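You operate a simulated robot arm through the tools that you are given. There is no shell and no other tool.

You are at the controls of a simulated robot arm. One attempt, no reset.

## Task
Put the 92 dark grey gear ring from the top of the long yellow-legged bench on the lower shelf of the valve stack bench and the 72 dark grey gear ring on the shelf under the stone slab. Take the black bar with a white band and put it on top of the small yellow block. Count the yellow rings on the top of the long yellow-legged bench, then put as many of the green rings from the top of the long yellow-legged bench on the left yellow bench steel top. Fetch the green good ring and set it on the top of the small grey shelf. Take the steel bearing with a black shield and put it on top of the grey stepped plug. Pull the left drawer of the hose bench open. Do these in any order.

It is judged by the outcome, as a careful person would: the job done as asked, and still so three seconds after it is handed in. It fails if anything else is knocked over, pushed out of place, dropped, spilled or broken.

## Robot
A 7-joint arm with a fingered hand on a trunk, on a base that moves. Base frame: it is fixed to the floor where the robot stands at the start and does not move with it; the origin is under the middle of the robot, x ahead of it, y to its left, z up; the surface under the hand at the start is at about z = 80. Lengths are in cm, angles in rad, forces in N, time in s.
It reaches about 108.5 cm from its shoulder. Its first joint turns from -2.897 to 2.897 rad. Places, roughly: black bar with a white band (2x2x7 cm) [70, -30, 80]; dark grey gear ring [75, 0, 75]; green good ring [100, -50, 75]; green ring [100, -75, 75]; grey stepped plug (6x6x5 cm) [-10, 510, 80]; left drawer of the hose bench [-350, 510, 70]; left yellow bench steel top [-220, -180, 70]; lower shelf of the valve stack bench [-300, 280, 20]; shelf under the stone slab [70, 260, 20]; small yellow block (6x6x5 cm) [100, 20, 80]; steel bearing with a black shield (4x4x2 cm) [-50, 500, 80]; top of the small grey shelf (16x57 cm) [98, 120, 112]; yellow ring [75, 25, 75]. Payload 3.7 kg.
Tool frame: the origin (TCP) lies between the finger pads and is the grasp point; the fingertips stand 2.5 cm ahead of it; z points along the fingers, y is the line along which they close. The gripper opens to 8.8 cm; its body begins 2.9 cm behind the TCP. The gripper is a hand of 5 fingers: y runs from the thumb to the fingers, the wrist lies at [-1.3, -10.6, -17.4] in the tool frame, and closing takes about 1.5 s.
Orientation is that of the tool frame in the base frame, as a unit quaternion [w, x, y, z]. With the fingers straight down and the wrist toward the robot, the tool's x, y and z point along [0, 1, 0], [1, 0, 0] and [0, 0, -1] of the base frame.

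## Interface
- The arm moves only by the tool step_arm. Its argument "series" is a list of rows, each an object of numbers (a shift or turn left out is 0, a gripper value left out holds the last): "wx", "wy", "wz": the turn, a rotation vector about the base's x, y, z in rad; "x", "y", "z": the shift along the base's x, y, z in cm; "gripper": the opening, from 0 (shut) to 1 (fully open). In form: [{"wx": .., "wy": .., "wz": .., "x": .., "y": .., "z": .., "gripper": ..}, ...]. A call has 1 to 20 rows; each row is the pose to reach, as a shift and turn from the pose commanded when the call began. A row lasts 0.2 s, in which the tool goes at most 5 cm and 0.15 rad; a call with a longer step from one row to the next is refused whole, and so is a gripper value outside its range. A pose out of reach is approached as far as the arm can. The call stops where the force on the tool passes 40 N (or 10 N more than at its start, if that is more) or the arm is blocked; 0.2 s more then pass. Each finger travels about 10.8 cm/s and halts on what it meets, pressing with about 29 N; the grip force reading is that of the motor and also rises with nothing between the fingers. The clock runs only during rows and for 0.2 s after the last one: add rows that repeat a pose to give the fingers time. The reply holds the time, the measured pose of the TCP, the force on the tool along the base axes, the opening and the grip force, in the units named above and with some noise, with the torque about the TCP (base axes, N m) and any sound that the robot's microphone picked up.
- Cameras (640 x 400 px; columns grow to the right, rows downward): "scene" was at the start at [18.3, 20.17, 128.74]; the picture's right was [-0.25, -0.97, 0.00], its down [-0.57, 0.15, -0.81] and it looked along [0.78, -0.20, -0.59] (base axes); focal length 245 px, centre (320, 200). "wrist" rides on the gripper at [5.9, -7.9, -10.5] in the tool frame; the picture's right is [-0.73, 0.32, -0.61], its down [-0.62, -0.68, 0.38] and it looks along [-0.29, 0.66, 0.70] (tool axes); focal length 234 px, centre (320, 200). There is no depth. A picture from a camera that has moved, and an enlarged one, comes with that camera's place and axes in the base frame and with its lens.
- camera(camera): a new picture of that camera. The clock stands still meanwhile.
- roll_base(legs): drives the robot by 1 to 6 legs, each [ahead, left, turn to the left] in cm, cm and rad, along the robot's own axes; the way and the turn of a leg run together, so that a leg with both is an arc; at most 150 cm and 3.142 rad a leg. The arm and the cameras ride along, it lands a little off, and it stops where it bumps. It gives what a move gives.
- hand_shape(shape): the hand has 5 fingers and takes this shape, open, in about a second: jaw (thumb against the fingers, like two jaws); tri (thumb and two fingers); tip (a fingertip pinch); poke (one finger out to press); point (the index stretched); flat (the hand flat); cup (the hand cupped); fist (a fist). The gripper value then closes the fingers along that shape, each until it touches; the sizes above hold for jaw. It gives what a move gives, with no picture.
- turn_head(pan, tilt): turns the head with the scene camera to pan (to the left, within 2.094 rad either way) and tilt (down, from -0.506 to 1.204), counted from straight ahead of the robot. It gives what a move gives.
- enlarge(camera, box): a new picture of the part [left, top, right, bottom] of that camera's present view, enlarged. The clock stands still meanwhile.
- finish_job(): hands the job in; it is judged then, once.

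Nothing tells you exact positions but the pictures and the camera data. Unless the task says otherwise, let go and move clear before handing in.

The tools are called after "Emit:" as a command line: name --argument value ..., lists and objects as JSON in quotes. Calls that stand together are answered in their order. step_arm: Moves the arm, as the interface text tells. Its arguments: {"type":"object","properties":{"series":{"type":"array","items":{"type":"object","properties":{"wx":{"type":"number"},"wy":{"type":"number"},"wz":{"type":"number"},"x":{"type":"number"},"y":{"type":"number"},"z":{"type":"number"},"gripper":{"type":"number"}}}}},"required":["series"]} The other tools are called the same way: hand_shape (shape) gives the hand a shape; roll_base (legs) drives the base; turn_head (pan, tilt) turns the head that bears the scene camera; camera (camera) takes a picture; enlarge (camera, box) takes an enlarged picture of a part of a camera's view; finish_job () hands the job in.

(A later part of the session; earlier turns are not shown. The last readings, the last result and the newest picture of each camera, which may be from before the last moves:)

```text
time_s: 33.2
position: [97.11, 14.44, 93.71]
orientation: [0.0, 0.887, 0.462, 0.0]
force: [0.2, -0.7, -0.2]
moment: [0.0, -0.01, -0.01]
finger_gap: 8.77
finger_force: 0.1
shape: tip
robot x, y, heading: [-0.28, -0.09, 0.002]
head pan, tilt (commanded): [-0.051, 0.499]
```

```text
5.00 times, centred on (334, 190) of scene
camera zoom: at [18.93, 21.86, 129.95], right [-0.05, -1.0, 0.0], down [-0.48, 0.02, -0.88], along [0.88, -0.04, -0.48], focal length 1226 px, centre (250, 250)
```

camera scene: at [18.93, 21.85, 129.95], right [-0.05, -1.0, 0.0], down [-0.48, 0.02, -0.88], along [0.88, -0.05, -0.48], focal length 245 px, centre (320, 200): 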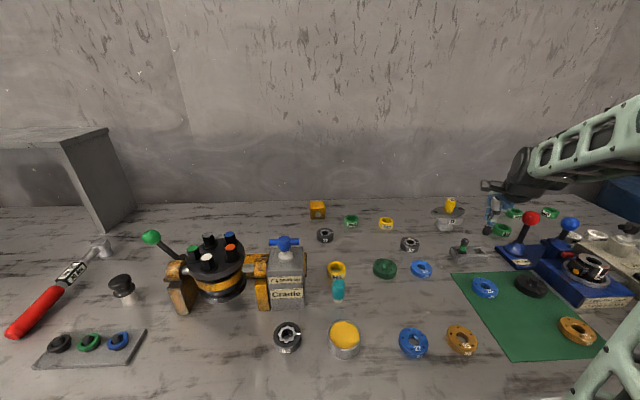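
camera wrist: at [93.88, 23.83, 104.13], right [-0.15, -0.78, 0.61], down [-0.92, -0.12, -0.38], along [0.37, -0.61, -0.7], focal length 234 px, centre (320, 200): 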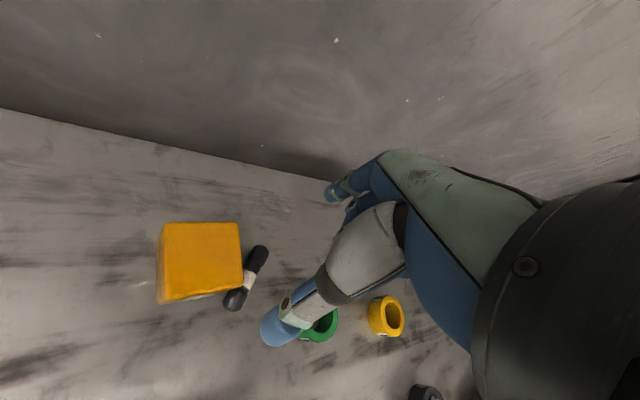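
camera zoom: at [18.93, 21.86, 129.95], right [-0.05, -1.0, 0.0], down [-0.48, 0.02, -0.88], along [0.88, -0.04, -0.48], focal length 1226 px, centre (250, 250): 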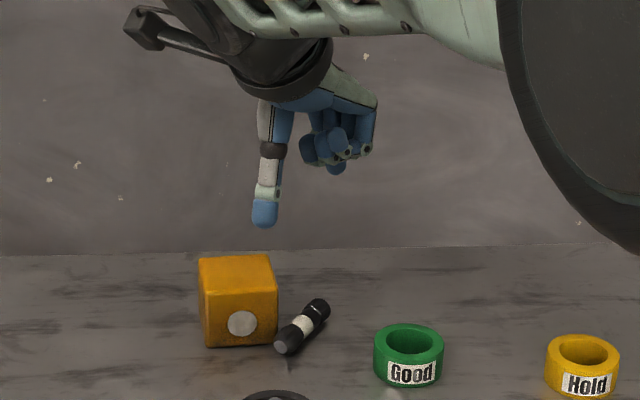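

The bar ends are well inside the thumb–index opening. I'll lower the hand so thumb and index straddle the bar's ends.

Emit:
step_arm --series '[{"x": -0.15, "y": -0.1, "z": -3}, {"x": -0.15, "y": -0.1, "z": -6}, {"x": -0.15, "y": -0.1, "z": -8.5}, {"x": -0.15, "y": -0.1, "z": -10}, {"x": -0.15, "y": -0.1, "z": -10.8}, {"x": -0.15, "y": -0.1, "z": -10.8}]'

Emit:
camera --camera "wrist"

Emit:
enlarge --camera "scene" --box '[280, 170, 376, 230]'

```text
time_s: 34.6
position: [96.75, 14.34, 82.86]
orientation: [0.0, 0.887, 0.462, 0.0]
force: [0.2, 0.1, 0.4]
moment: [-0.01, 0.0, 0.02]
finger_gap: 8.79
finger_force: 0.0
shape: tip
robot x, y, heading: [-0.0, -0.31, -0.0]
head pan, tilt (commanded): [-0.051, 0.499]
```

```text
taken
camera wrist: at [93.66, 23.75, 93.33], right [-0.15, -0.78, 0.61], down [-0.92, -0.12, -0.38], along [0.37, -0.61, -0.7], focal length 234 px, centre (320, 200)
```

wrist: 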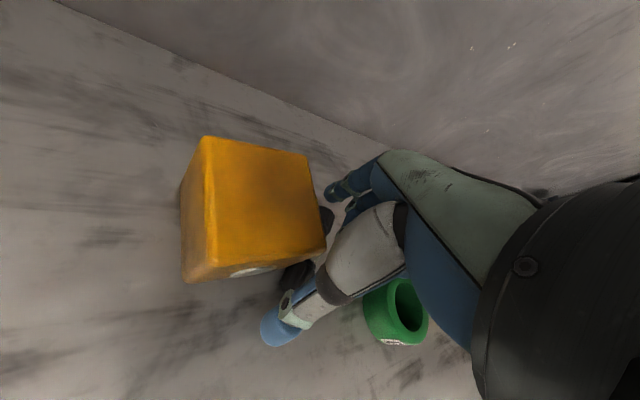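

```text
6.67 times, centred on (328, 200) of scene
camera zoom: at [18.93, 21.86, 129.95], right [-0.05, -1.0, 0.0], down [-0.48, 0.02, -0.88], along [0.88, -0.04, -0.48], focal length 1634 px, centre (267, 200)
```

zoom: 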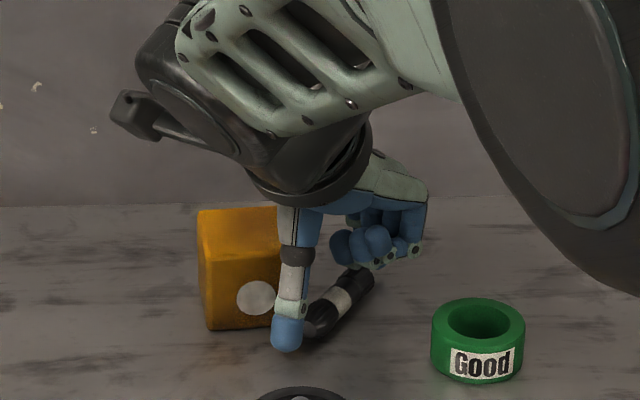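

Thumb is just off the bar's near end and the index is beyond the far end. Closing gently.

Emit:
step_arm --series '[{"gripper": 0.9}, {"gripper": 0.8}, {"gripper": 0.7}, {"gripper": 0.6}, {"gripper": 0.5}, {"gripper": 0.4}, {"gripper": 0.4}]'

Emit:
camera --camera "wrist"

Emit:
enlarge --camera "scene" --box '[280, 170, 376, 230]'

```text
time_s: 36.2
position: [96.76, 14.28, 82.88]
orientation: [0.0, 0.887, 0.462, -0.001]
force: [-0.1, -0.5, 0.0]
moment: [-0.05, 0.02, -0.01]
finger_gap: 5.94
finger_force: 29.0
shape: tip
robot x, y, heading: [-0.06, -0.05, -0.001]
head pan, tilt (commanded): [-0.051, 0.499]
```

```text
taken
camera wrist: at [93.67, 23.75, 93.34], right [-0.15, -0.78, 0.61], down [-0.92, -0.12, -0.38], along [0.37, -0.61, -0.7], focal length 234 px, centre (320, 200)
```

wrist: 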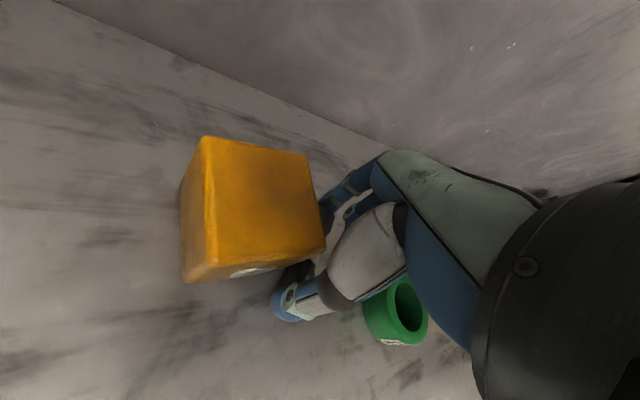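

```text
6.67 times, centred on (328, 200) of scene
camera zoom: at [18.93, 21.86, 129.95], right [-0.05, -1.0, 0.0], down [-0.48, 0.02, -0.88], along [0.88, -0.04, -0.48], focal length 1634 px, centre (267, 200)
```

zoom: 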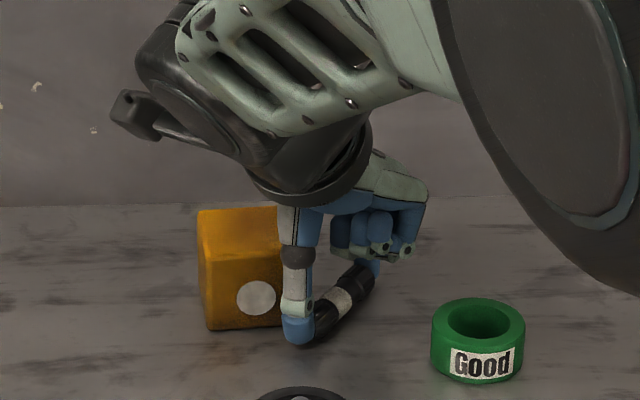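

The bar is gripped end-to-end (gap 5.9 cm). I'll command the grip fully shut to keep pressing and lift slowly.

Emit:
step_arm --series '[{"gripper": 0.3}, {"z": 0.6}, {"z": 1.2}, {"z": 1.8}, {"z": 2.6}, {"z": 3.4}, {"z": 4.4}, {"z": 5.4}, {"z": 6.4}, {"z": 7.4}, {"z": 8}, {"z": 8}]'

Emit:
camera --camera "wrist"

Emit:
enlarge --camera "scene" --box '[280, 160, 376, 220]'

```text
time_s: 38.8
position: [96.68, 14.36, 90.95]
orientation: [0.0, 0.887, 0.461, -0.001]
force: [0.1, -0.2, -1.1]
moment: [-0.01, -0.01, 0.02]
finger_gap: 5.93
finger_force: 28.9
shape: tip
robot x, y, heading: [0.04, -0.17, -0.003]
head pan, tilt (commanded): [-0.051, 0.499]
```

```text
taken
camera wrist: at [93.63, 23.74, 101.41], right [-0.15, -0.78, 0.61], down [-0.92, -0.12, -0.38], along [0.37, -0.61, -0.7], focal length 234 px, centre (320, 200)
```

wrist: 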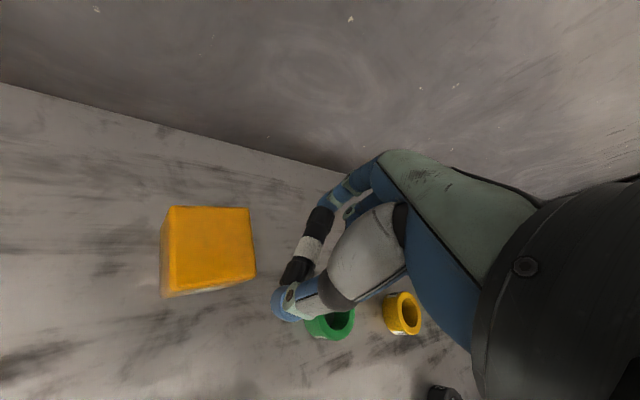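

```text
6.67 times, centred on (328, 190) of scene
camera zoom: at [18.93, 21.86, 129.95], right [-0.05, -1.0, 0.0], down [-0.48, 0.02, -0.88], along [0.88, -0.04, -0.48], focal length 1634 px, centre (267, 267)
```

zoom: 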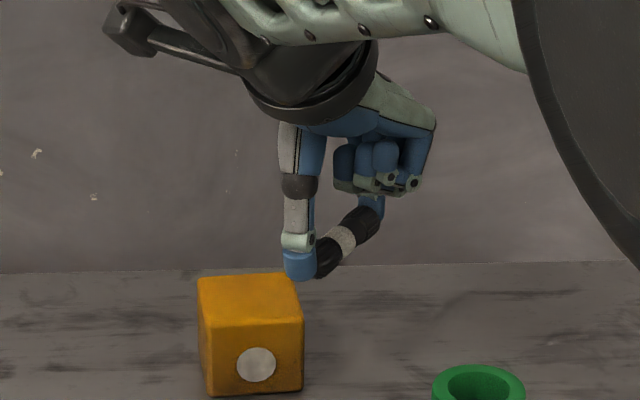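

The bar is up and held firmly. I'll move it slowly over the block's centre, then lower.

Emit:
step_arm --series '[{"x": 0.3, "y": 1}, {"x": 0.6, "y": 2}, {"x": 0.9, "y": 3}, {"x": 1.2, "y": 4}, {"x": 1.45, "y": 4.7}, {"x": 1.45, "y": 4.7, "z": -0.8}, {"x": 1.45, "y": 4.7, "z": -1.6}, {"x": 1.45, "y": 4.7, "z": -2.4}, {"x": 1.45, "y": 4.7, "z": -2.4}]'

Emit:
enlarge --camera "scene" --box '[280, 160, 376, 220]'

Emit:
camera --camera "wrist"

```text
time_s: 40.8
position: [98.14, 18.92, 88.46]
orientation: [0.0, 0.887, 0.462, 0.0]
force: [0.3, -0.5, -1.9]
moment: [0.0, -0.02, -0.01]
finger_gap: 5.91
finger_force: 29.2
shape: tip
robot x, y, heading: [0.07, 0.01, 0.0]
head pan, tilt (commanded): [-0.051, 0.499]
```

```text
6.67 times, centred on (328, 190) of scene
camera zoom: at [18.93, 21.86, 129.95], right [-0.05, -1.0, 0.0], down [-0.48, 0.02, -0.88], along [0.88, -0.04, -0.48], focal length 1634 px, centre (267, 267)
```

zoom: 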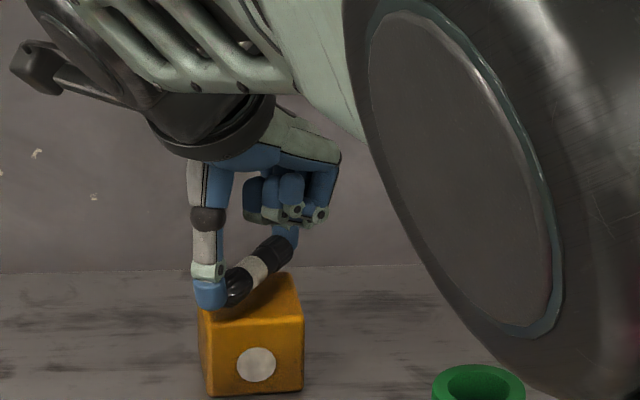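

```text
taken
camera wrist: at [95.06, 28.42, 98.96], right [-0.15, -0.78, 0.61], down [-0.92, -0.12, -0.38], along [0.37, -0.61, -0.7], focal length 234 px, centre (320, 200)
```

wrist: 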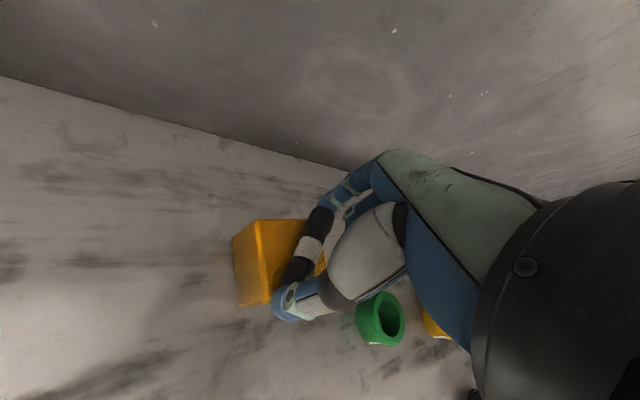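

Bar is about 1 cm above the block. Lowering in small steps while watching the force.

Emit:
step_arm --series '[{"z": -0.3}, {"z": -0.6}, {"z": -0.6}]'

Emit:
step_arm --series '[{"z": -0.15}, {"z": -0.3}, {"z": -0.3}]'

Emit:
enlarge --camera "scene" --box '[290, 180, 370, 230]'

```text
time_s: 41.6
position: [98.25, 19.07, 88.0]
orientation: [-0.001, 0.887, 0.462, 0.001]
force: [0.5, 0.3, -1.5]
moment: [-0.02, -0.01, 0.02]
finger_gap: 5.94
finger_force: 29.8
shape: tip
robot x, y, heading: [0.09, 0.25, 0.001]
head pan, tilt (commanded): [-0.051, 0.499]
```

```text
time_s: 42.4
position: [98.02, 18.99, 87.72]
orientation: [0.0, 0.886, 0.463, 0.001]
force: [-0.3, 0.8, 13.5]
moment: [0.05, 0.08, 0.01]
finger_gap: 5.81
finger_force: 28.7
shape: tip
robot x, y, heading: [-0.12, -0.4, 0.001]
head pan, tilt (commanded): [-0.051, 0.499]
```

```text
8.00 times, centred on (330, 205) of scene
camera zoom: at [18.87, 21.86, 129.96], right [-0.05, -1.0, 0.0], down [-0.48, 0.02, -0.88], along [0.88, -0.04, -0.48], focal length 1961 px, centre (240, 160)
```

zoom: 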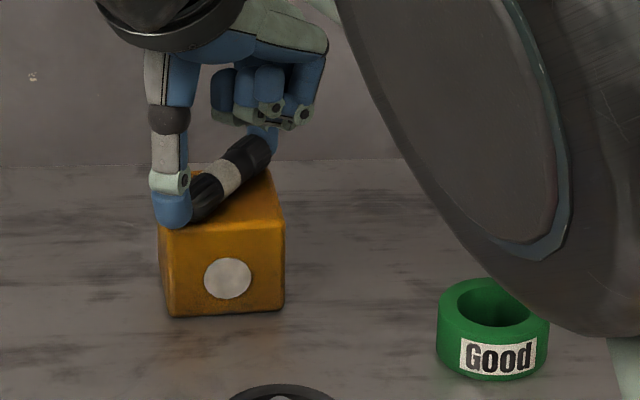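

Contact made (13.5 N). I'll ease off slightly and release.

Emit:
step_arm --series '[{"z": 0.1}, {"z": 0.1, "gripper": 0.6}, {"z": 0.1, "gripper": 0.72}, {"z": 0.1, "gripper": 0.85}, {"z": 0.1, "gripper": 1}, {"z": 0.1, "gripper": 1}, {"z": 0.1, "gripper": 1}]'

Emit:
enlarge --camera "scene" --box '[290, 180, 370, 230]'

Emit:
camera --camera "wrist"

```text
time_s: 44.0
position: [98.26, 19.1, 87.64]
orientation: [0.0, 0.887, 0.462, 0.0]
force: [-0.1, 0.2, 0.4]
moment: [0.01, -0.01, 0.0]
finger_gap: 8.78
finger_force: 0.1
shape: tip
robot x, y, heading: [-0.15, 0.17, 0.0]
head pan, tilt (commanded): [-0.051, 0.499]
```

```text
8.00 times, centred on (330, 205) of scene
camera zoom: at [18.93, 21.86, 129.95], right [-0.05, -1.0, 0.0], down [-0.48, 0.02, -0.88], along [0.88, -0.04, -0.48], focal length 1961 px, centre (240, 160)
```

zoom: 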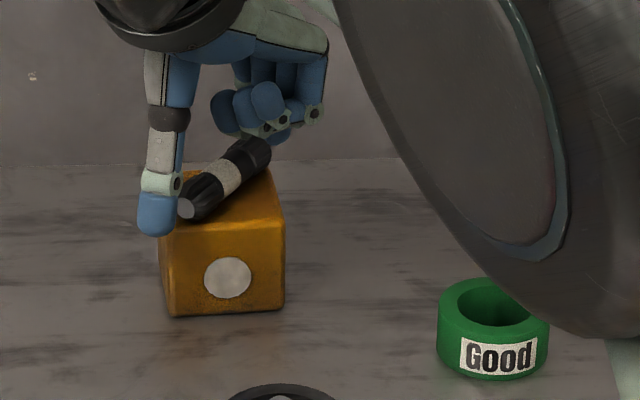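

```text
taken
camera wrist: at [95.06, 28.44, 98.12], right [-0.15, -0.78, 0.61], down [-0.92, -0.12, -0.38], along [0.37, -0.61, -0.7], focal length 234 px, centre (320, 200)
```

wrist: 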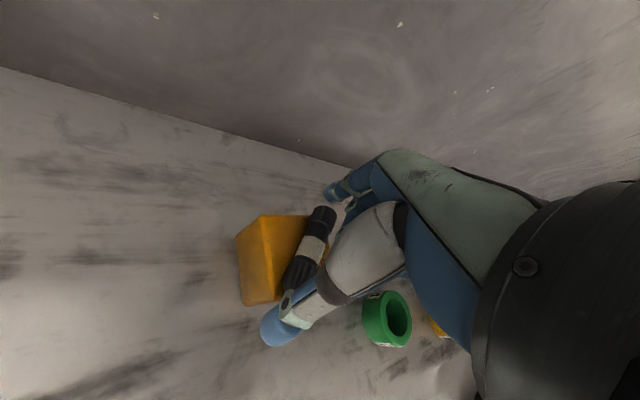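

The bar lies on the block and the fingers are off it. I'll rise straight up and verify.

Emit:
step_arm --series '[{"z": 1}, {"z": 2.5}, {"z": 5}, {"z": 9}, {"x": -3, "z": 13}, {"x": -6, "z": 16}, {"x": -6, "z": 16}]'

Emit:
enlarge --camera "scene" --box '[290, 180, 370, 230]'

Emit:
camera --camera "wrist"

Emit:
camera --camera "scene"

```text
time_s: 45.6
position: [92.1, 19.02, 103.74]
orientation: [0.001, 0.887, 0.463, -0.001]
force: [-0.8, 0.1, 0.3]
moment: [0.03, 0.03, 0.02]
finger_gap: 8.77
finger_force: 0.1
shape: tip
robot x, y, heading: [0.47, -0.46, 0.001]
head pan, tilt (commanded): [-0.051, 0.499]
```

```text
8.00 times, centred on (330, 205) of scene
camera zoom: at [18.94, 21.86, 129.95], right [-0.05, -1.0, 0.0], down [-0.48, 0.02, -0.88], along [0.88, -0.04, -0.48], focal length 1961 px, centre (240, 160)
```

zoom: 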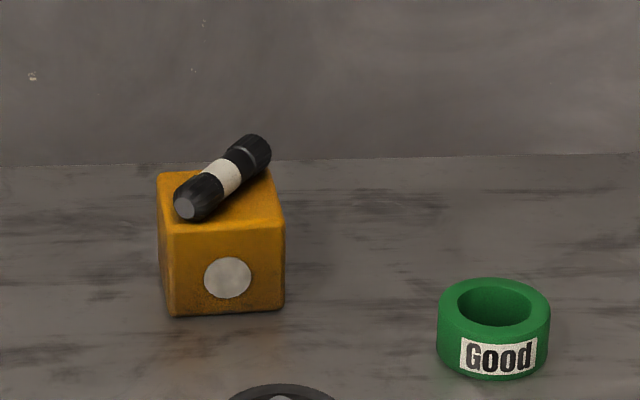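

```text
taken
camera wrist: at [89.04, 28.41, 114.17], right [-0.15, -0.78, 0.61], down [-0.92, -0.12, -0.38], along [0.37, -0.61, -0.7], focal length 234 px, centre (320, 200)
```

wrist: 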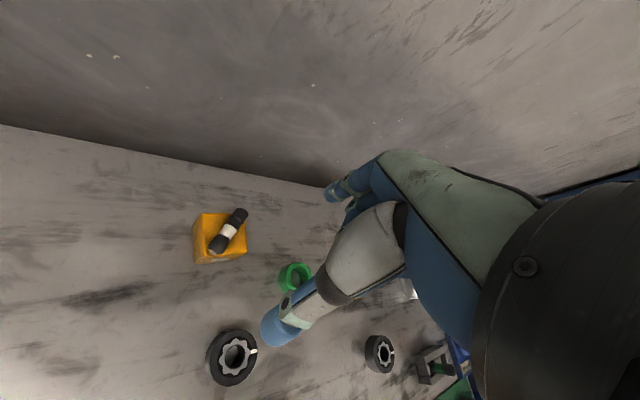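

```text
taken
camera scene: at [18.94, 21.86, 129.95], right [-0.05, -1.0, 0.0], down [-0.48, 0.02, -0.88], along [0.88, -0.04, -0.48], focal length 245 px, centre (320, 200)
```

scene: 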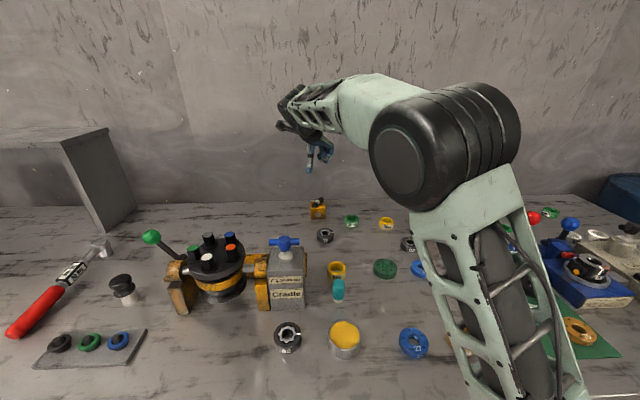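

The bar rests securely on the yellow block. Next I'll go for the green "Good" ring near (93, -55) using the three-finger shape; first I travel high over the bench.

Emit:
hand_shape --shape "tri"

Emit:
step_arm --series '[{"z": 3, "y": -2}, {"z": 5, "y": -6}, {"z": 5, "y": -10}, {"z": 5, "y": -14.5, "x": -1}, {"z": 5, "y": -19, "x": -2}, {"z": 5, "y": -23.5, "x": -3}, {"z": 5, "y": -28, "x": -4}, {"z": 5, "y": -32.5, "x": -4}, {"z": 5, "y": -37, "x": -4}, {"z": 5, "y": -41.5, "x": -4}, {"z": 5, "y": -46, "x": -3.5}, {"z": 5, "y": -50.5, "x": -3}, {"z": 5, "y": -55, "x": -2.5, "wz": 0.03}, {"z": 5, "y": -59.5, "x": -2, "wz": 0.06}, {"z": 5, "y": -64, "x": -1.5, "wz": 0.1}, {"z": 5, "y": -68.5, "x": -1, "wz": 0.1}, {"z": 4, "y": -72, "x": 0, "wz": 0.1}, {"z": 2, "y": -73.6, "x": 0.9, "wz": 0.1}, {"z": 0, "y": -73.6, "x": 0.9, "wz": 0.1}, {"z": 0, "y": -73.6, "x": 0.9, "wz": 0.1}]'

Emit:
camera --camera "wrist"

Emit:
turn_head --pan -0.75 --tilt 0.45

Emit:
camera --camera "scene"

```text
time_s: 46.5
position: [92.21, 18.96, 103.7]
orientation: [0.0, 0.887, 0.462, 0.0]
force: [0.3, -0.1, 1.0]
moment: [0.01, -0.01, 0.0]
finger_gap: 8.77
finger_force: 0.0
shape: tri
robot x, y, heading: [0.01, 0.04, -0.003]
head pan, tilt (commanded): [-0.051, 0.499]
```

```text
time_s: 50.7
position: [93.06, -54.63, 103.68]
orientation: [0.001, 0.862, 0.506, 0.001]
force: [-0.2, 0.0, -0.3]
moment: [0.01, 0.04, 0.02]
finger_gap: 8.75
finger_force: 0.1
shape: tri
robot x, y, heading: [-0.1, -0.1, 0.002]
head pan, tilt (commanded): [-0.051, 0.499]
```

```text
taken
camera wrist: at [89.05, -45.51, 114.17], right [-0.07, -0.79, 0.61], down [-0.9, -0.21, -0.38], along [0.43, -0.57, -0.7], focal length 234 px, centre (320, 200)
```

wrist: 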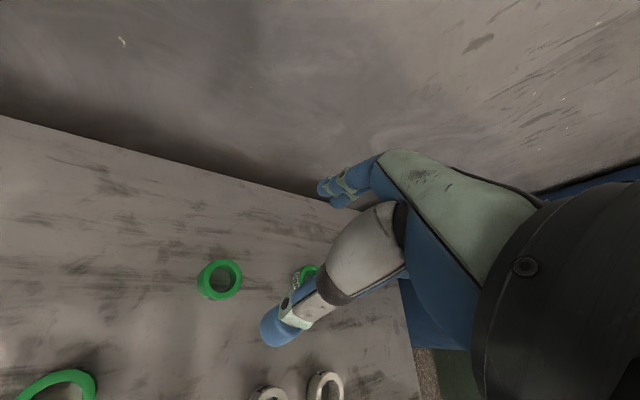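

```text
time_s: 51.8
position: [93.09, -54.57, 103.76]
orientation: [0.0, 0.862, 0.506, 0.0]
force: [-0.1, -0.6, 0.1]
moment: [0.02, 0.0, 0.01]
finger_gap: 8.77
finger_force: 0.0
shape: tri
robot x, y, heading: [-0.02, 0.01, 0.003]
head pan, tilt (commanded): [-0.75, 0.45]
```

```text
taken
camera scene: at [16.57, 16.05, 130.4], right [-0.68, -0.73, 0.0], down [-0.32, 0.3, -0.9], along [0.66, -0.61, -0.44], focal length 245 px, centre (320, 200)
```

scene: 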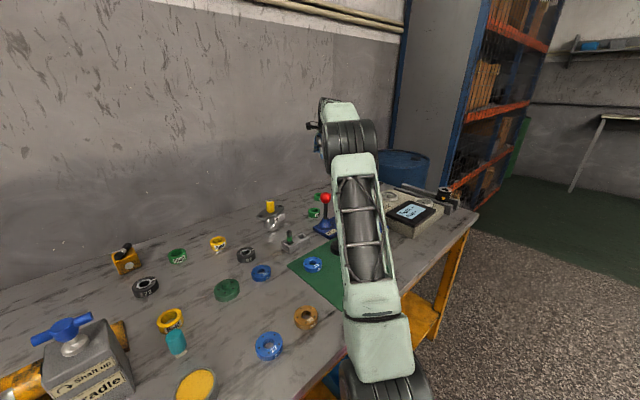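

Ring G2 triangulates to about (94.0, -54.8). I'll centre over it, descend partway and check.

Emit:
step_arm --series '[{"x": 0.9, "y": -0.15, "z": -4}, {"x": 0.9, "y": -0.15, "z": -8}, {"x": 0.9, "y": -0.15, "z": -12}, {"x": 0.9, "y": -0.15, "z": -14}, {"x": 0.9, "y": -0.15, "z": -14}]'

Emit:
camera --camera "wrist"

Emit:
enlarge --camera "scene" --box '[260, 160, 388, 240]'

```text
time_s: 53.0
position: [94.04, -54.75, 89.78]
orientation: [0.0, 0.862, 0.506, -0.001]
force: [0.4, 0.2, 1.5]
moment: [0.02, -0.02, -0.01]
finger_gap: 8.79
finger_force: 0.1
shape: tri
robot x, y, heading: [-0.09, 0.01, -0.0]
head pan, tilt (commanded): [-0.75, 0.45]
```

```text
taken
camera wrist: at [89.92, -45.67, 100.14], right [-0.07, -0.79, 0.61], down [-0.9, -0.21, -0.38], along [0.43, -0.57, -0.7], focal length 234 px, centre (320, 200)
```

wrist: 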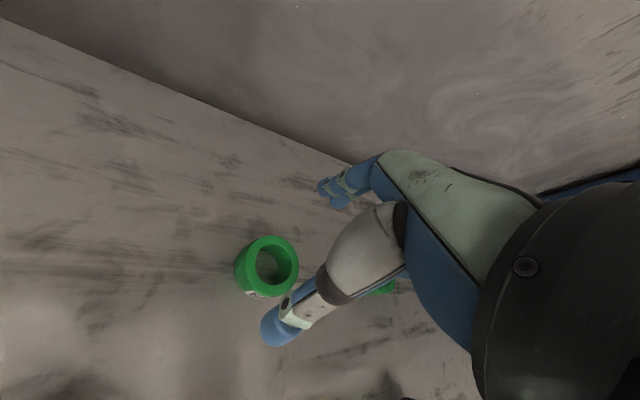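

```text
5.00 times, centred on (324, 200) of scene
camera zoom: at [16.56, 16.04, 130.4], right [-0.68, -0.73, 0.0], down [-0.32, 0.3, -0.9], along [0.66, -0.61, -0.44], focal length 1226 px, centre (300, 200)
```

zoom: 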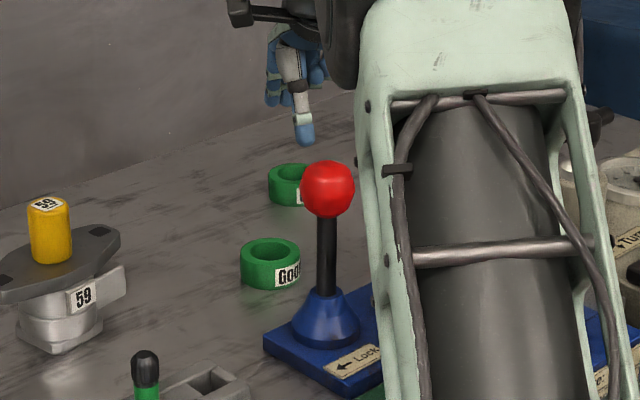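

The ring is centred below the hand. Descending around it and closing.

Emit:
step_arm --series '[{"y": 0.1, "z": -3}, {"y": 0.1, "z": -5.5}, {"y": 0.1, "z": -6.8}, {"y": 0.1, "z": -7.2}, {"y": 0.1, "z": -7.2}]'

Emit:
step_arm --series '[{"gripper": 0.85}, {"gripper": 0.7}, {"gripper": 0.55}, {"gripper": 0.4}, {"gripper": 0.3}, {"gripper": 0.3}, {"gripper": 0.3}]'

Emit:
camera --camera "wrist"

```text
time_s: 54.2
position: [93.93, -54.71, 82.51]
orientation: [0.0, 0.863, 0.505, 0.0]
force: [-0.4, -0.2, 3.5]
moment: [-0.1, -0.1, -0.03]
finger_gap: 8.76
finger_force: 0.1
shape: tri
robot x, y, heading: [-0.22, -0.34, -0.0]
head pan, tilt (commanded): [-0.75, 0.45]
```

```text
time_s: 55.8
position: [93.86, -54.68, 82.45]
orientation: [0.001, 0.863, 0.506, 0.0]
force: [0.6, -0.4, 9.3]
moment: [0.05, 0.01, 0.0]
finger_gap: 4.12
finger_force: 29.0
shape: tri
robot x, y, heading: [-0.46, -0.11, -0.002]
head pan, tilt (commanded): [-0.75, 0.45]
```

```text
taken
camera wrist: at [89.86, -45.58, 93.01], right [-0.07, -0.79, 0.61], down [-0.9, -0.21, -0.38], along [0.43, -0.57, -0.7], focal length 234 px, centre (320, 200)
```

wrist: 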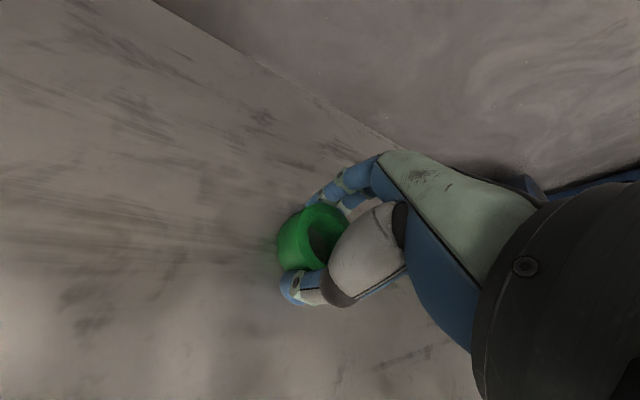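

The ring is gripped (gap 4.1 cm). Lifting slowly.

Emit:
step_arm --series '[{"z": 0.5}, {"z": 1.2}, {"z": 2.2}, {"z": 3.5}, {"z": 5}, {"z": 7}, {"z": 9}, {"z": 11}, {"z": 13}, {"z": 15}, {"z": 15}]'

Emit:
camera --camera "wrist"

Emit:
camera --camera "scene"

```text
time_s: 58.2
position: [93.99, -54.7, 97.5]
orientation: [0.0, 0.863, 0.505, 0.0]
force: [0.5, 0.2, 0.6]
moment: [0.02, -0.02, 0.02]
finger_gap: 4.09
finger_force: 29.2
shape: tri
robot x, y, heading: [0.14, -0.26, -0.002]
head pan, tilt (commanded): [-0.75, 0.45]
```

```text
taken
camera wrist: at [89.96, -45.65, 107.99], right [-0.07, -0.79, 0.61], down [-0.9, -0.21, -0.38], along [0.43, -0.57, -0.7], focal length 234 px, centre (320, 200)
```

wrist: 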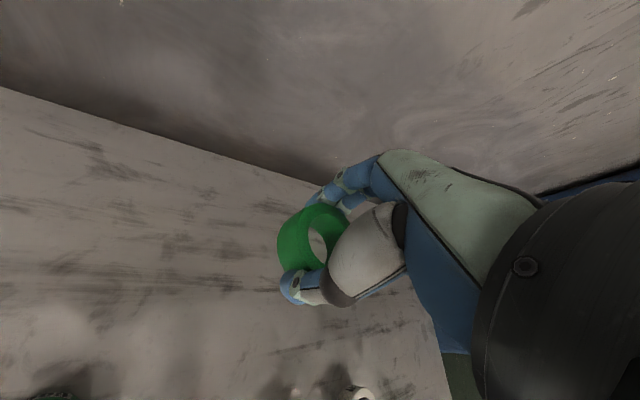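

```text
taken
camera scene: at [16.56, 16.04, 130.4], right [-0.68, -0.73, 0.0], down [-0.32, 0.3, -0.9], along [0.66, -0.61, -0.44], focal length 245 px, centre (320, 200)
```

scene: 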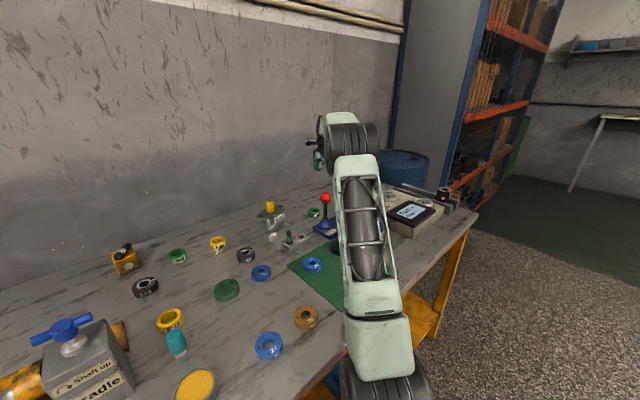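

Ring is held. I'll raise it and bring it in closer before driving left along the bench.

Emit:
step_arm --series '[{"z": 3}, {"z": 6}, {"z": 9}, {"z": 12, "x": -1, "y": 1}, {"z": 15, "x": -2, "y": 3}, {"z": 18, "x": -4, "y": 6}, {"z": 21, "x": -6, "y": 9}, {"z": 24, "x": -8, "y": 12}, {"z": 25, "x": -10, "y": 15.5}, {"z": 25, "x": -12, "y": 19}, {"z": 25, "x": -14, "y": 22.5}, {"z": 25, "x": -16, "y": 26}, {"z": 25, "x": -18, "y": 29.5, "wz": 0.1}, {"z": 25, "x": -20, "y": 33, "wz": 0.2}, {"z": 25, "x": -20, "y": 36, "wz": 0.3}, {"z": 25, "x": -20, "y": 38, "wz": 0.4}, {"z": 25, "x": -20, "y": 38, "wz": 0.4}]'

Emit:
turn_head --pan 0.6 --tilt 0.3

Emit:
camera --camera "scene"

Emit:
camera --camera "wrist"

```text
time_s: 61.8
position: [73.9, -16.59, 122.31]
orientation: [0.0, 0.744, 0.668, 0.0]
force: [-0.4, 0.3, 0.7]
moment: [0.01, -0.03, 0.0]
finger_gap: 4.06
finger_force: 29.3
shape: tri
robot x, y, heading: [-0.05, 0.13, 0.0]
head pan, tilt (commanded): [-0.75, 0.45]
```

```text
time_s: 63.3
position: [73.95, -16.59, 122.44]
orientation: [-0.001, 0.745, 0.667, 0.0]
force: [-0.3, -0.2, -0.4]
moment: [0.01, 0.0, 0.0]
finger_gap: 4.08
finger_force: 28.7
shape: tri
robot x, y, heading: [-0.23, 0.13, 0.001]
head pan, tilt (commanded): [0.6, 0.3]
```

```text
taken
camera scene: at [17.55, 27.59, 131.79], right [0.56, -0.83, 0.0], down [-0.24, -0.17, -0.96], along [0.79, 0.54, -0.3], focal length 245 px, centre (320, 200)
```

scene: 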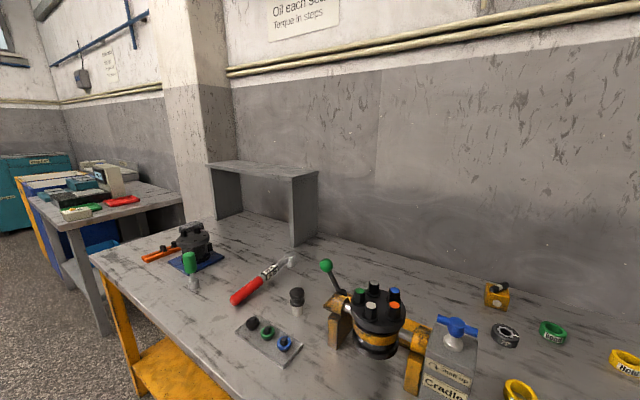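

```text
taken
camera wrist: at [66.74, -9.82, 132.88], right [0.24, -0.76, 0.61], down [-0.75, -0.55, -0.38], along [0.62, -0.36, -0.7], focal length 234 px, centre (320, 200)
```

wrist: 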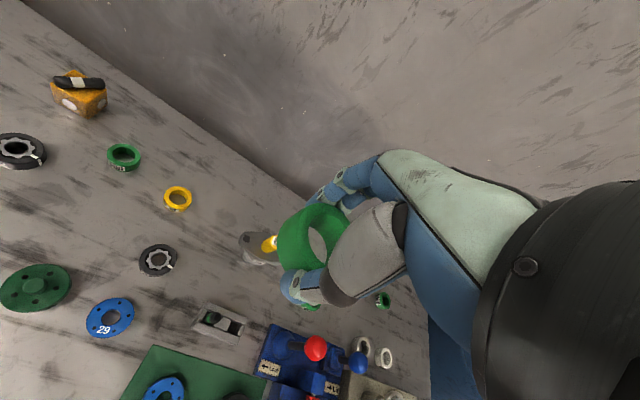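

The grey shelf's top spans x≈88–105, y≈89–148 at z≈112. I'll back off slightly and drive left along the bench.

Emit:
roll_base --legs '[[-6, 0, 0], [0, 85, 0]]'

Emit:
camera --camera "scene"

Emit:
camera --camera "wrist"

```text
time_s: 68.4
position: [67.84, 68.26, 122.39]
orientation: [0.0, 0.744, 0.668, 0.0]
force: [0.0, -0.3, -0.9]
moment: [-0.02, -0.01, 0.02]
finger_gap: 4.09
finger_force: 29.1
shape: tri
robot x, y, heading: [-6.36, 84.61, 0.002]
head pan, tilt (commanded): [0.6, 0.3]
```

```text
taken
camera scene: at [11.38, 112.37, 131.79], right [0.57, -0.82, 0.0], down [-0.24, -0.17, -0.96], along [0.79, 0.54, -0.3], focal length 245 px, centre (320, 200)
```

scene: 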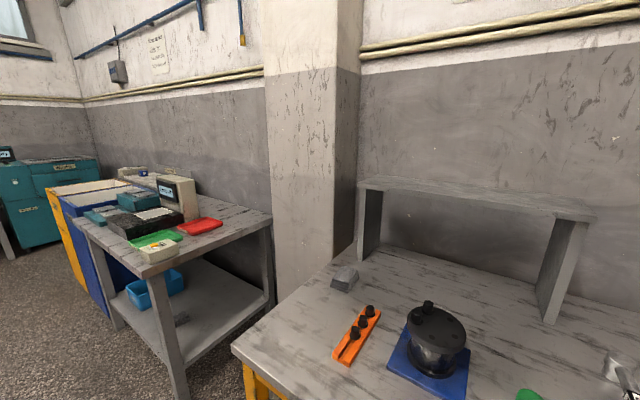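

```text
taken
camera wrist: at [60.64, 75.04, 132.88], right [0.24, -0.76, 0.61], down [-0.74, -0.55, -0.38], along [0.62, -0.36, -0.7], focal length 234 px, centre (320, 200)
```

wrist: 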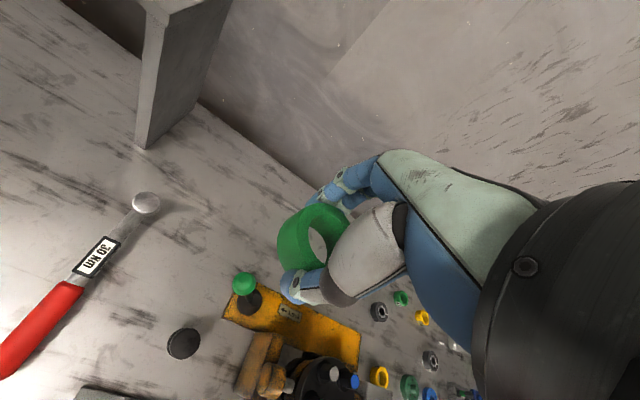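

The grey shelf is now within reach. I'll zoom to locate its top surface accurately.

Emit:
turn_head --pan 0.1 --tilt 0.3

Emit:
camera --camera "scene"

Emit:
enlarge --camera "scene" --box '[200, 140, 440, 290]'

```text
time_s: 69.3
position: [67.9, 68.3, 122.47]
orientation: [0.0, 0.744, 0.668, 0.0]
force: [0.6, 0.5, -0.4]
moment: [0.0, 0.03, 0.0]
finger_gap: 4.06
finger_force: 29.0
shape: tri
robot x, y, heading: [-6.02, 84.58, -0.001]
head pan, tilt (commanded): [0.099, 0.3]
```

```text
taken
camera scene: at [12.97, 108.03, 131.79], right [0.1, -0.99, 0.0], down [-0.29, -0.03, -0.96], along [0.95, 0.1, -0.3], focal length 245 px, centre (320, 200)
```

scene: 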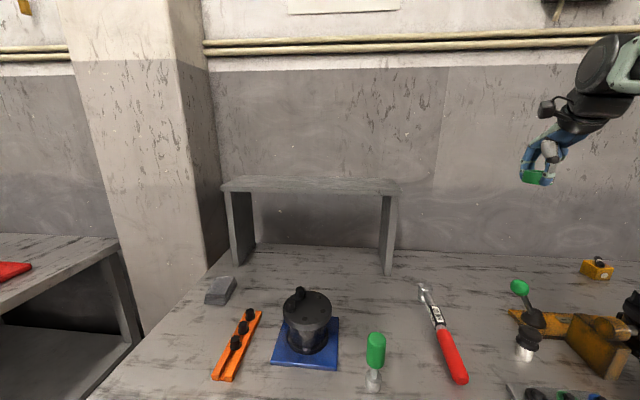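

```text
2.67 times, centred on (320, 215) of scene
camera zoom: at [12.97, 108.03, 131.79], right [0.1, -0.99, 0.0], down [-0.29, -0.03, -0.96], along [0.95, 0.1, -0.3], focal length 654 px, centre (320, 160)
```

zoom: 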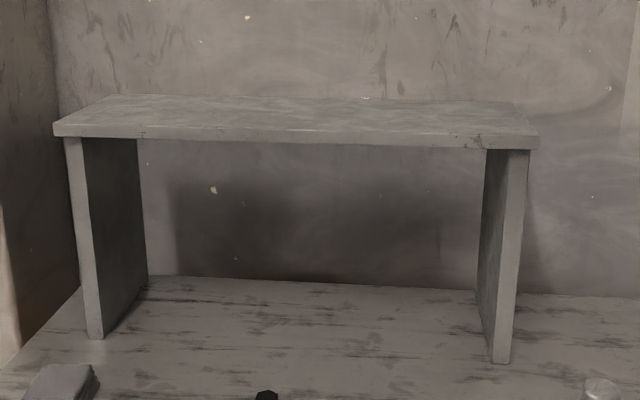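

Shelf top confirmed at x 89.5–106, y 90–149, z≈112. I'll carry the ring over to about (97.5, 108) at a safe height.

Emit:
step_arm --series '[{"z": 2, "x": 1, "y": 2}, {"z": 3, "x": 3, "y": 5, "wz": 0.05}, {"z": 3, "x": 5, "y": 8, "wz": 0.1}, {"z": 3, "x": 7, "y": 11, "wz": 0.15}, {"z": 3, "x": 9, "y": 14, "wz": 0.2}, {"z": 3, "x": 11, "y": 17, "wz": 0.25}, {"z": 3, "x": 13, "y": 20, "wz": 0.3}, {"z": 3, "x": 15, "y": 23, "wz": 0.35}, {"z": 3, "x": 17, "y": 26, "wz": 0.4}, {"z": 3, "x": 19, "y": 29, "wz": 0.4}, {"z": 3, "x": 21, "y": 32, "wz": 0.4}, {"z": 3, "x": 23, "y": 35, "wz": 0.4}, {"z": 3, "x": 25, "y": 37, "wz": 0.4}, {"z": 3, "x": 27, "y": 39, "wz": 0.4}, {"z": 3, "x": 29, "y": 39.7, "wz": 0.4}, {"z": 2, "x": 29.6, "y": 39.7, "wz": 0.4}, {"z": 0, "x": 29.6, "y": 39.7, "wz": 0.4}, {"z": 0, "x": 29.6, "y": 39.7, "wz": 0.4}]'

Emit:
camera --camera "scene"

Emit:
camera --camera "wrist"

```text
time_s: 73.1
position: [93.85, 106.47, 120.12]
orientation: [0.0, 0.596, 0.803, 0.0]
force: [-0.2, 0.0, 0.7]
moment: [0.0, 0.02, 0.0]
finger_gap: 4.05
finger_force: 29.1
shape: tri
out of reach, approached as far as the arm can: row 12, 13, 14, 15, 16, 17, 18
robot x, y, heading: [-5.99, 84.81, 0.001]
head pan, tilt (commanded): [0.099, 0.3]
```

```text
taken
camera scene: at [12.98, 108.02, 131.79], right [0.1, -0.99, 0.0], down [-0.29, -0.03, -0.96], along [0.95, 0.1, -0.3], focal length 245 px, centre (320, 200)
```

scene: 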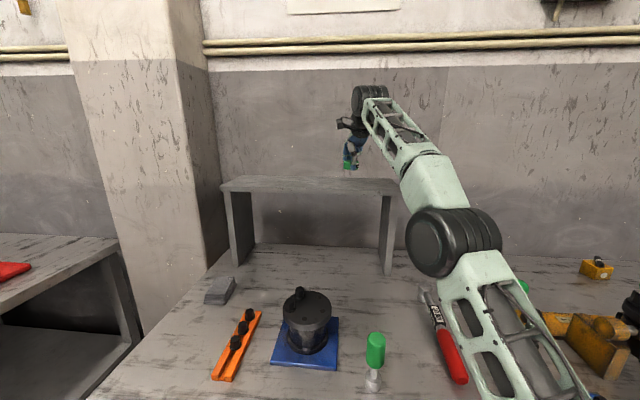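

```text
taken
camera wrist: at [84.61, 109.86, 130.62], right [0.52, -0.6, 0.61], down [-0.47, -0.79, -0.38], along [0.71, -0.09, -0.7], focal length 234 px, centre (320, 200)
```

wrist: 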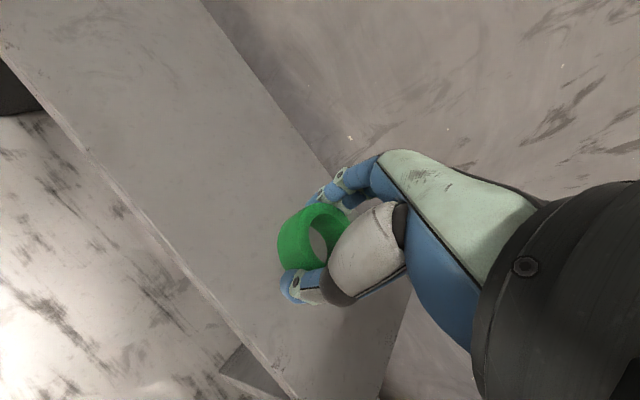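

Nearly there but at the arm's limit. I'll roll the base 4 cm forward so the ring is well over the shelf.

Emit:
roll_base --legs '[[4, 4, 0]]'

Emit:
step_arm --series '[{"z": 0}]'

Emit:
camera --camera "wrist"

```text
time_s: 74.0
position: [97.82, 110.48, 120.16]
orientation: [0.0, 0.596, 0.803, 0.0]
force: [0.0, -0.3, -0.8]
moment: [-0.03, 0.0, -0.01]
finger_gap: 4.04
finger_force: 28.9
shape: tri
robot x, y, heading: [-2.01, 88.49, 0.003]
head pan, tilt (commanded): [0.099, 0.3]
```

```text
time_s: 74.4
position: [97.92, 110.41, 120.1]
orientation: [0.0, 0.596, 0.803, 0.0]
force: [-0.9, -0.1, 0.4]
moment: [-0.01, 0.01, -0.05]
finger_gap: 4.04
finger_force: 29.1
shape: tri
robot x, y, heading: [-2.13, 88.99, 0.004]
head pan, tilt (commanded): [0.099, 0.3]
```

```text
taken
camera wrist: at [88.62, 113.92, 130.59], right [0.52, -0.6, 0.61], down [-0.47, -0.79, -0.38], along [0.71, -0.09, -0.7], focal length 234 px, centre (320, 200)
```

wrist: 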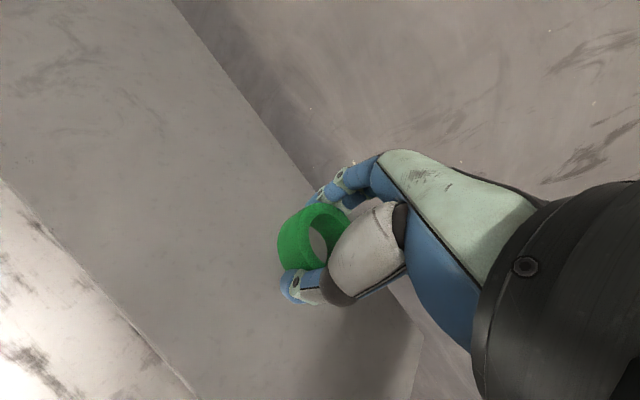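

Ring is over the middle of the shelf top. Descending carefully.

Emit:
step_arm --series '[{"x": -0.3, "z": -1}, {"x": -0.6, "z": -2}, {"x": -0.8, "z": -3}, {"x": -0.8, "z": -4}, {"x": -0.8, "z": -4}]'

Emit:
enlarge --camera "scene" --box '[260, 120, 420, 220]'

```text
time_s: 75.6
position: [97.19, 110.36, 116.15]
orientation: [0.0, 0.597, 0.802, -0.001]
force: [0.2, 0.0, -0.4]
moment: [0.0, 0.0, 0.0]
finger_gap: 4.05
finger_force: 29.0
shape: tri
robot x, y, heading: [-1.91, 88.74, 0.002]
head pan, tilt (commanded): [0.099, 0.3]
```

```text
4.00 times, centred on (340, 170) of scene
camera zoom: at [16.97, 112.03, 131.79], right [0.1, -0.99, 0.0], down [-0.29, -0.03, -0.96], along [0.95, 0.1, -0.3], focal length 981 px, centre (240, 320)
```

zoom: 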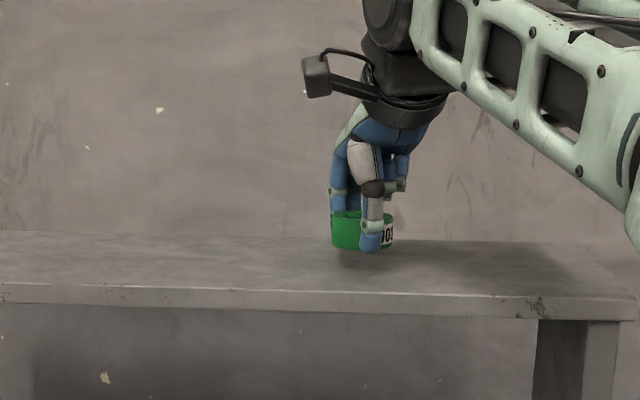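

Emit:
step_arm --series '[{"z": -0.3}, {"z": -0.6}, {"z": -0.8}, {"z": -0.8}]'

Emit:
step_arm --series '[{"z": -0.2}, {"z": -0.4}, {"z": -0.4}]'

```text
time_s: 76.6
position: [97.18, 110.44, 115.28]
orientation: [0.0, 0.596, 0.803, 0.0]
force: [0.0, -0.4, -0.3]
moment: [0.02, 0.0, -0.01]
finger_gap: 4.04
finger_force: 29.3
shape: tri
robot x, y, heading: [-1.91, 88.54, 0.007]
head pan, tilt (commanded): [0.099, 0.3]
```

```text
time_s: 77.4
position: [97.13, 110.62, 115.05]
orientation: [0.0, 0.596, 0.803, 0.0]
force: [-0.2, -0.9, -0.6]
moment: [0.01, 0.01, 0.0]
finger_gap: 4.04
finger_force: 28.3
shape: tri
robot x, y, heading: [-2.46, 88.67, 0.002]
head pan, tilt (commanded): [0.099, 0.3]
```

Emit:
step_arm --series '[{"z": -0.15}, {"z": -0.3}, {"z": -0.3}]'

Emit:
enlarge --camera "scene" --box '[300, 150, 380, 200]'

```text
time_s: 78.2
position: [97.09, 110.48, 114.68]
orientation: [0.001, 0.596, 0.803, 0.0]
force: [0.0, 0.4, -0.7]
moment: [0.02, -0.03, 0.0]
finger_gap: 4.04
finger_force: 29.3
shape: tri
robot x, y, heading: [-1.66, 88.78, 0.001]
head pan, tilt (commanded): [0.099, 0.3]
```

```text
8.00 times, centred on (340, 175) of scene
camera zoom: at [16.97, 112.03, 131.79], right [0.1, -0.99, 0.0], down [-0.29, -0.03, -0.96], along [0.95, 0.1, -0.3], focal length 1961 px, centre (160, 400)
```

zoom: 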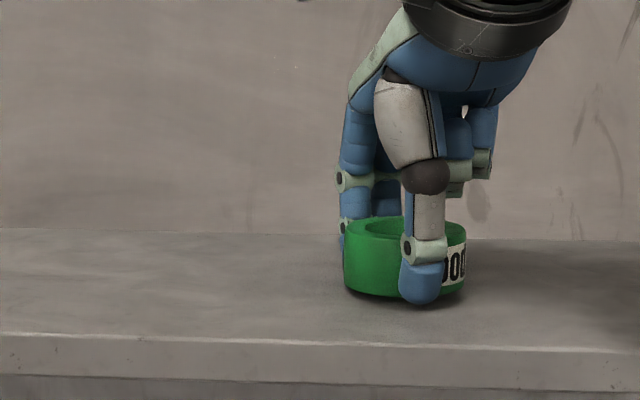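

Nearly touching. A couple more small lowering steps until contact is felt.

Emit:
step_arm --series '[{"z": -0.15}, {"z": -0.25}, {"z": -0.25}]'

Emit:
step_arm --series '[{"z": -0.1}, {"z": -0.2}, {"z": -0.2}]'

```text
time_s: 79.0
position: [97.16, 110.55, 114.48]
orientation: [0.0, 0.596, 0.803, 0.0]
force: [-0.9, 0.6, 0.7]
moment: [0.0, -0.02, -0.02]
finger_gap: 4.03
finger_force: 29.6
shape: tri
robot x, y, heading: [-2.26, 88.68, 0.001]
head pan, tilt (commanded): [0.099, 0.3]
```

```text
time_s: 79.8
position: [96.94, 110.46, 114.37]
orientation: [0.002, 0.596, 0.803, 0.002]
force: [3.3, 1.7, 13.1]
moment: [0.02, 0.15, -0.02]
finger_gap: 4.06
finger_force: 28.8
shape: tri
robot x, y, heading: [-2.39, 88.93, -0.003]
head pan, tilt (commanded): [0.099, 0.3]
```

Contact (13 N). Easing off a hair and releasing, then rising straight up.

Emit:
step_arm --series '[{"z": 0.15}, {"z": 0.15, "gripper": 0.5}, {"z": 0.15, "gripper": 0.65}, {"z": 0.15, "gripper": 0.8}, {"z": 0.15, "gripper": 1}, {"z": 0.15, "gripper": 1}, {"z": 0.15, "gripper": 1}]'

Emit:
step_arm --series '[{"z": 1}, {"z": 3}, {"z": 5}, {"z": 7}, {"z": 8}]'

Emit:
camera --camera "wrist"

Emit:
camera --camera "scene"

```text
time_s: 81.4
position: [97.0, 110.45, 114.42]
orientation: [0.0, 0.596, 0.803, 0.001]
force: [-2.2, -0.3, 5.5]
moment: [0.03, -0.2, -0.02]
finger_gap: 8.65
finger_force: 0.0
shape: tri
robot x, y, heading: [-2.09, 89.08, -0.0]
head pan, tilt (commanded): [0.099, 0.3]
```

```text
time_s: 82.6
position: [96.29, 110.22, 121.68]
orientation: [-0.001, 0.596, 0.803, 0.0]
force: [0.4, -0.4, 0.2]
moment: [-0.01, -0.01, 0.0]
finger_gap: 8.77
finger_force: 0.1
shape: tri
out of reach, approached as far as the arm can: row 5
robot x, y, heading: [-2.27, 88.57, -0.001]
head pan, tilt (commanded): [0.099, 0.3]
```

```text
taken
camera wrist: at [87.07, 113.68, 132.15], right [0.52, -0.6, 0.61], down [-0.47, -0.79, -0.38], along [0.71, -0.09, -0.7], focal length 234 px, centre (320, 200)
```

wrist: 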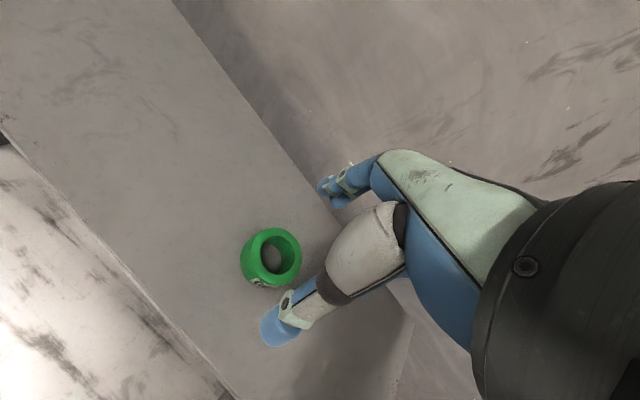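

```text
taken
camera scene: at [16.97, 112.03, 131.79], right [0.1, -0.99, 0.0], down [-0.29, -0.03, -0.96], along [0.95, 0.1, -0.3], focal length 245 px, centre (320, 200)
```

scene: 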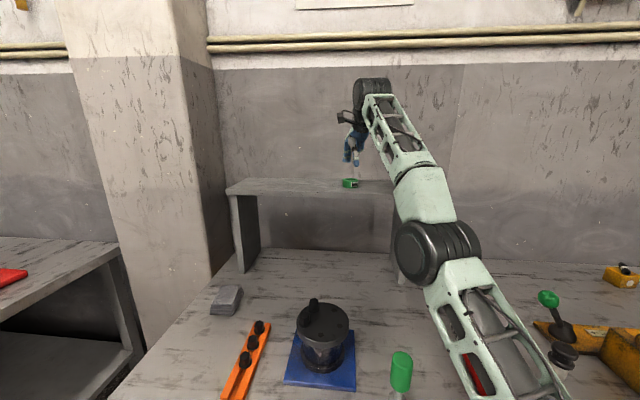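

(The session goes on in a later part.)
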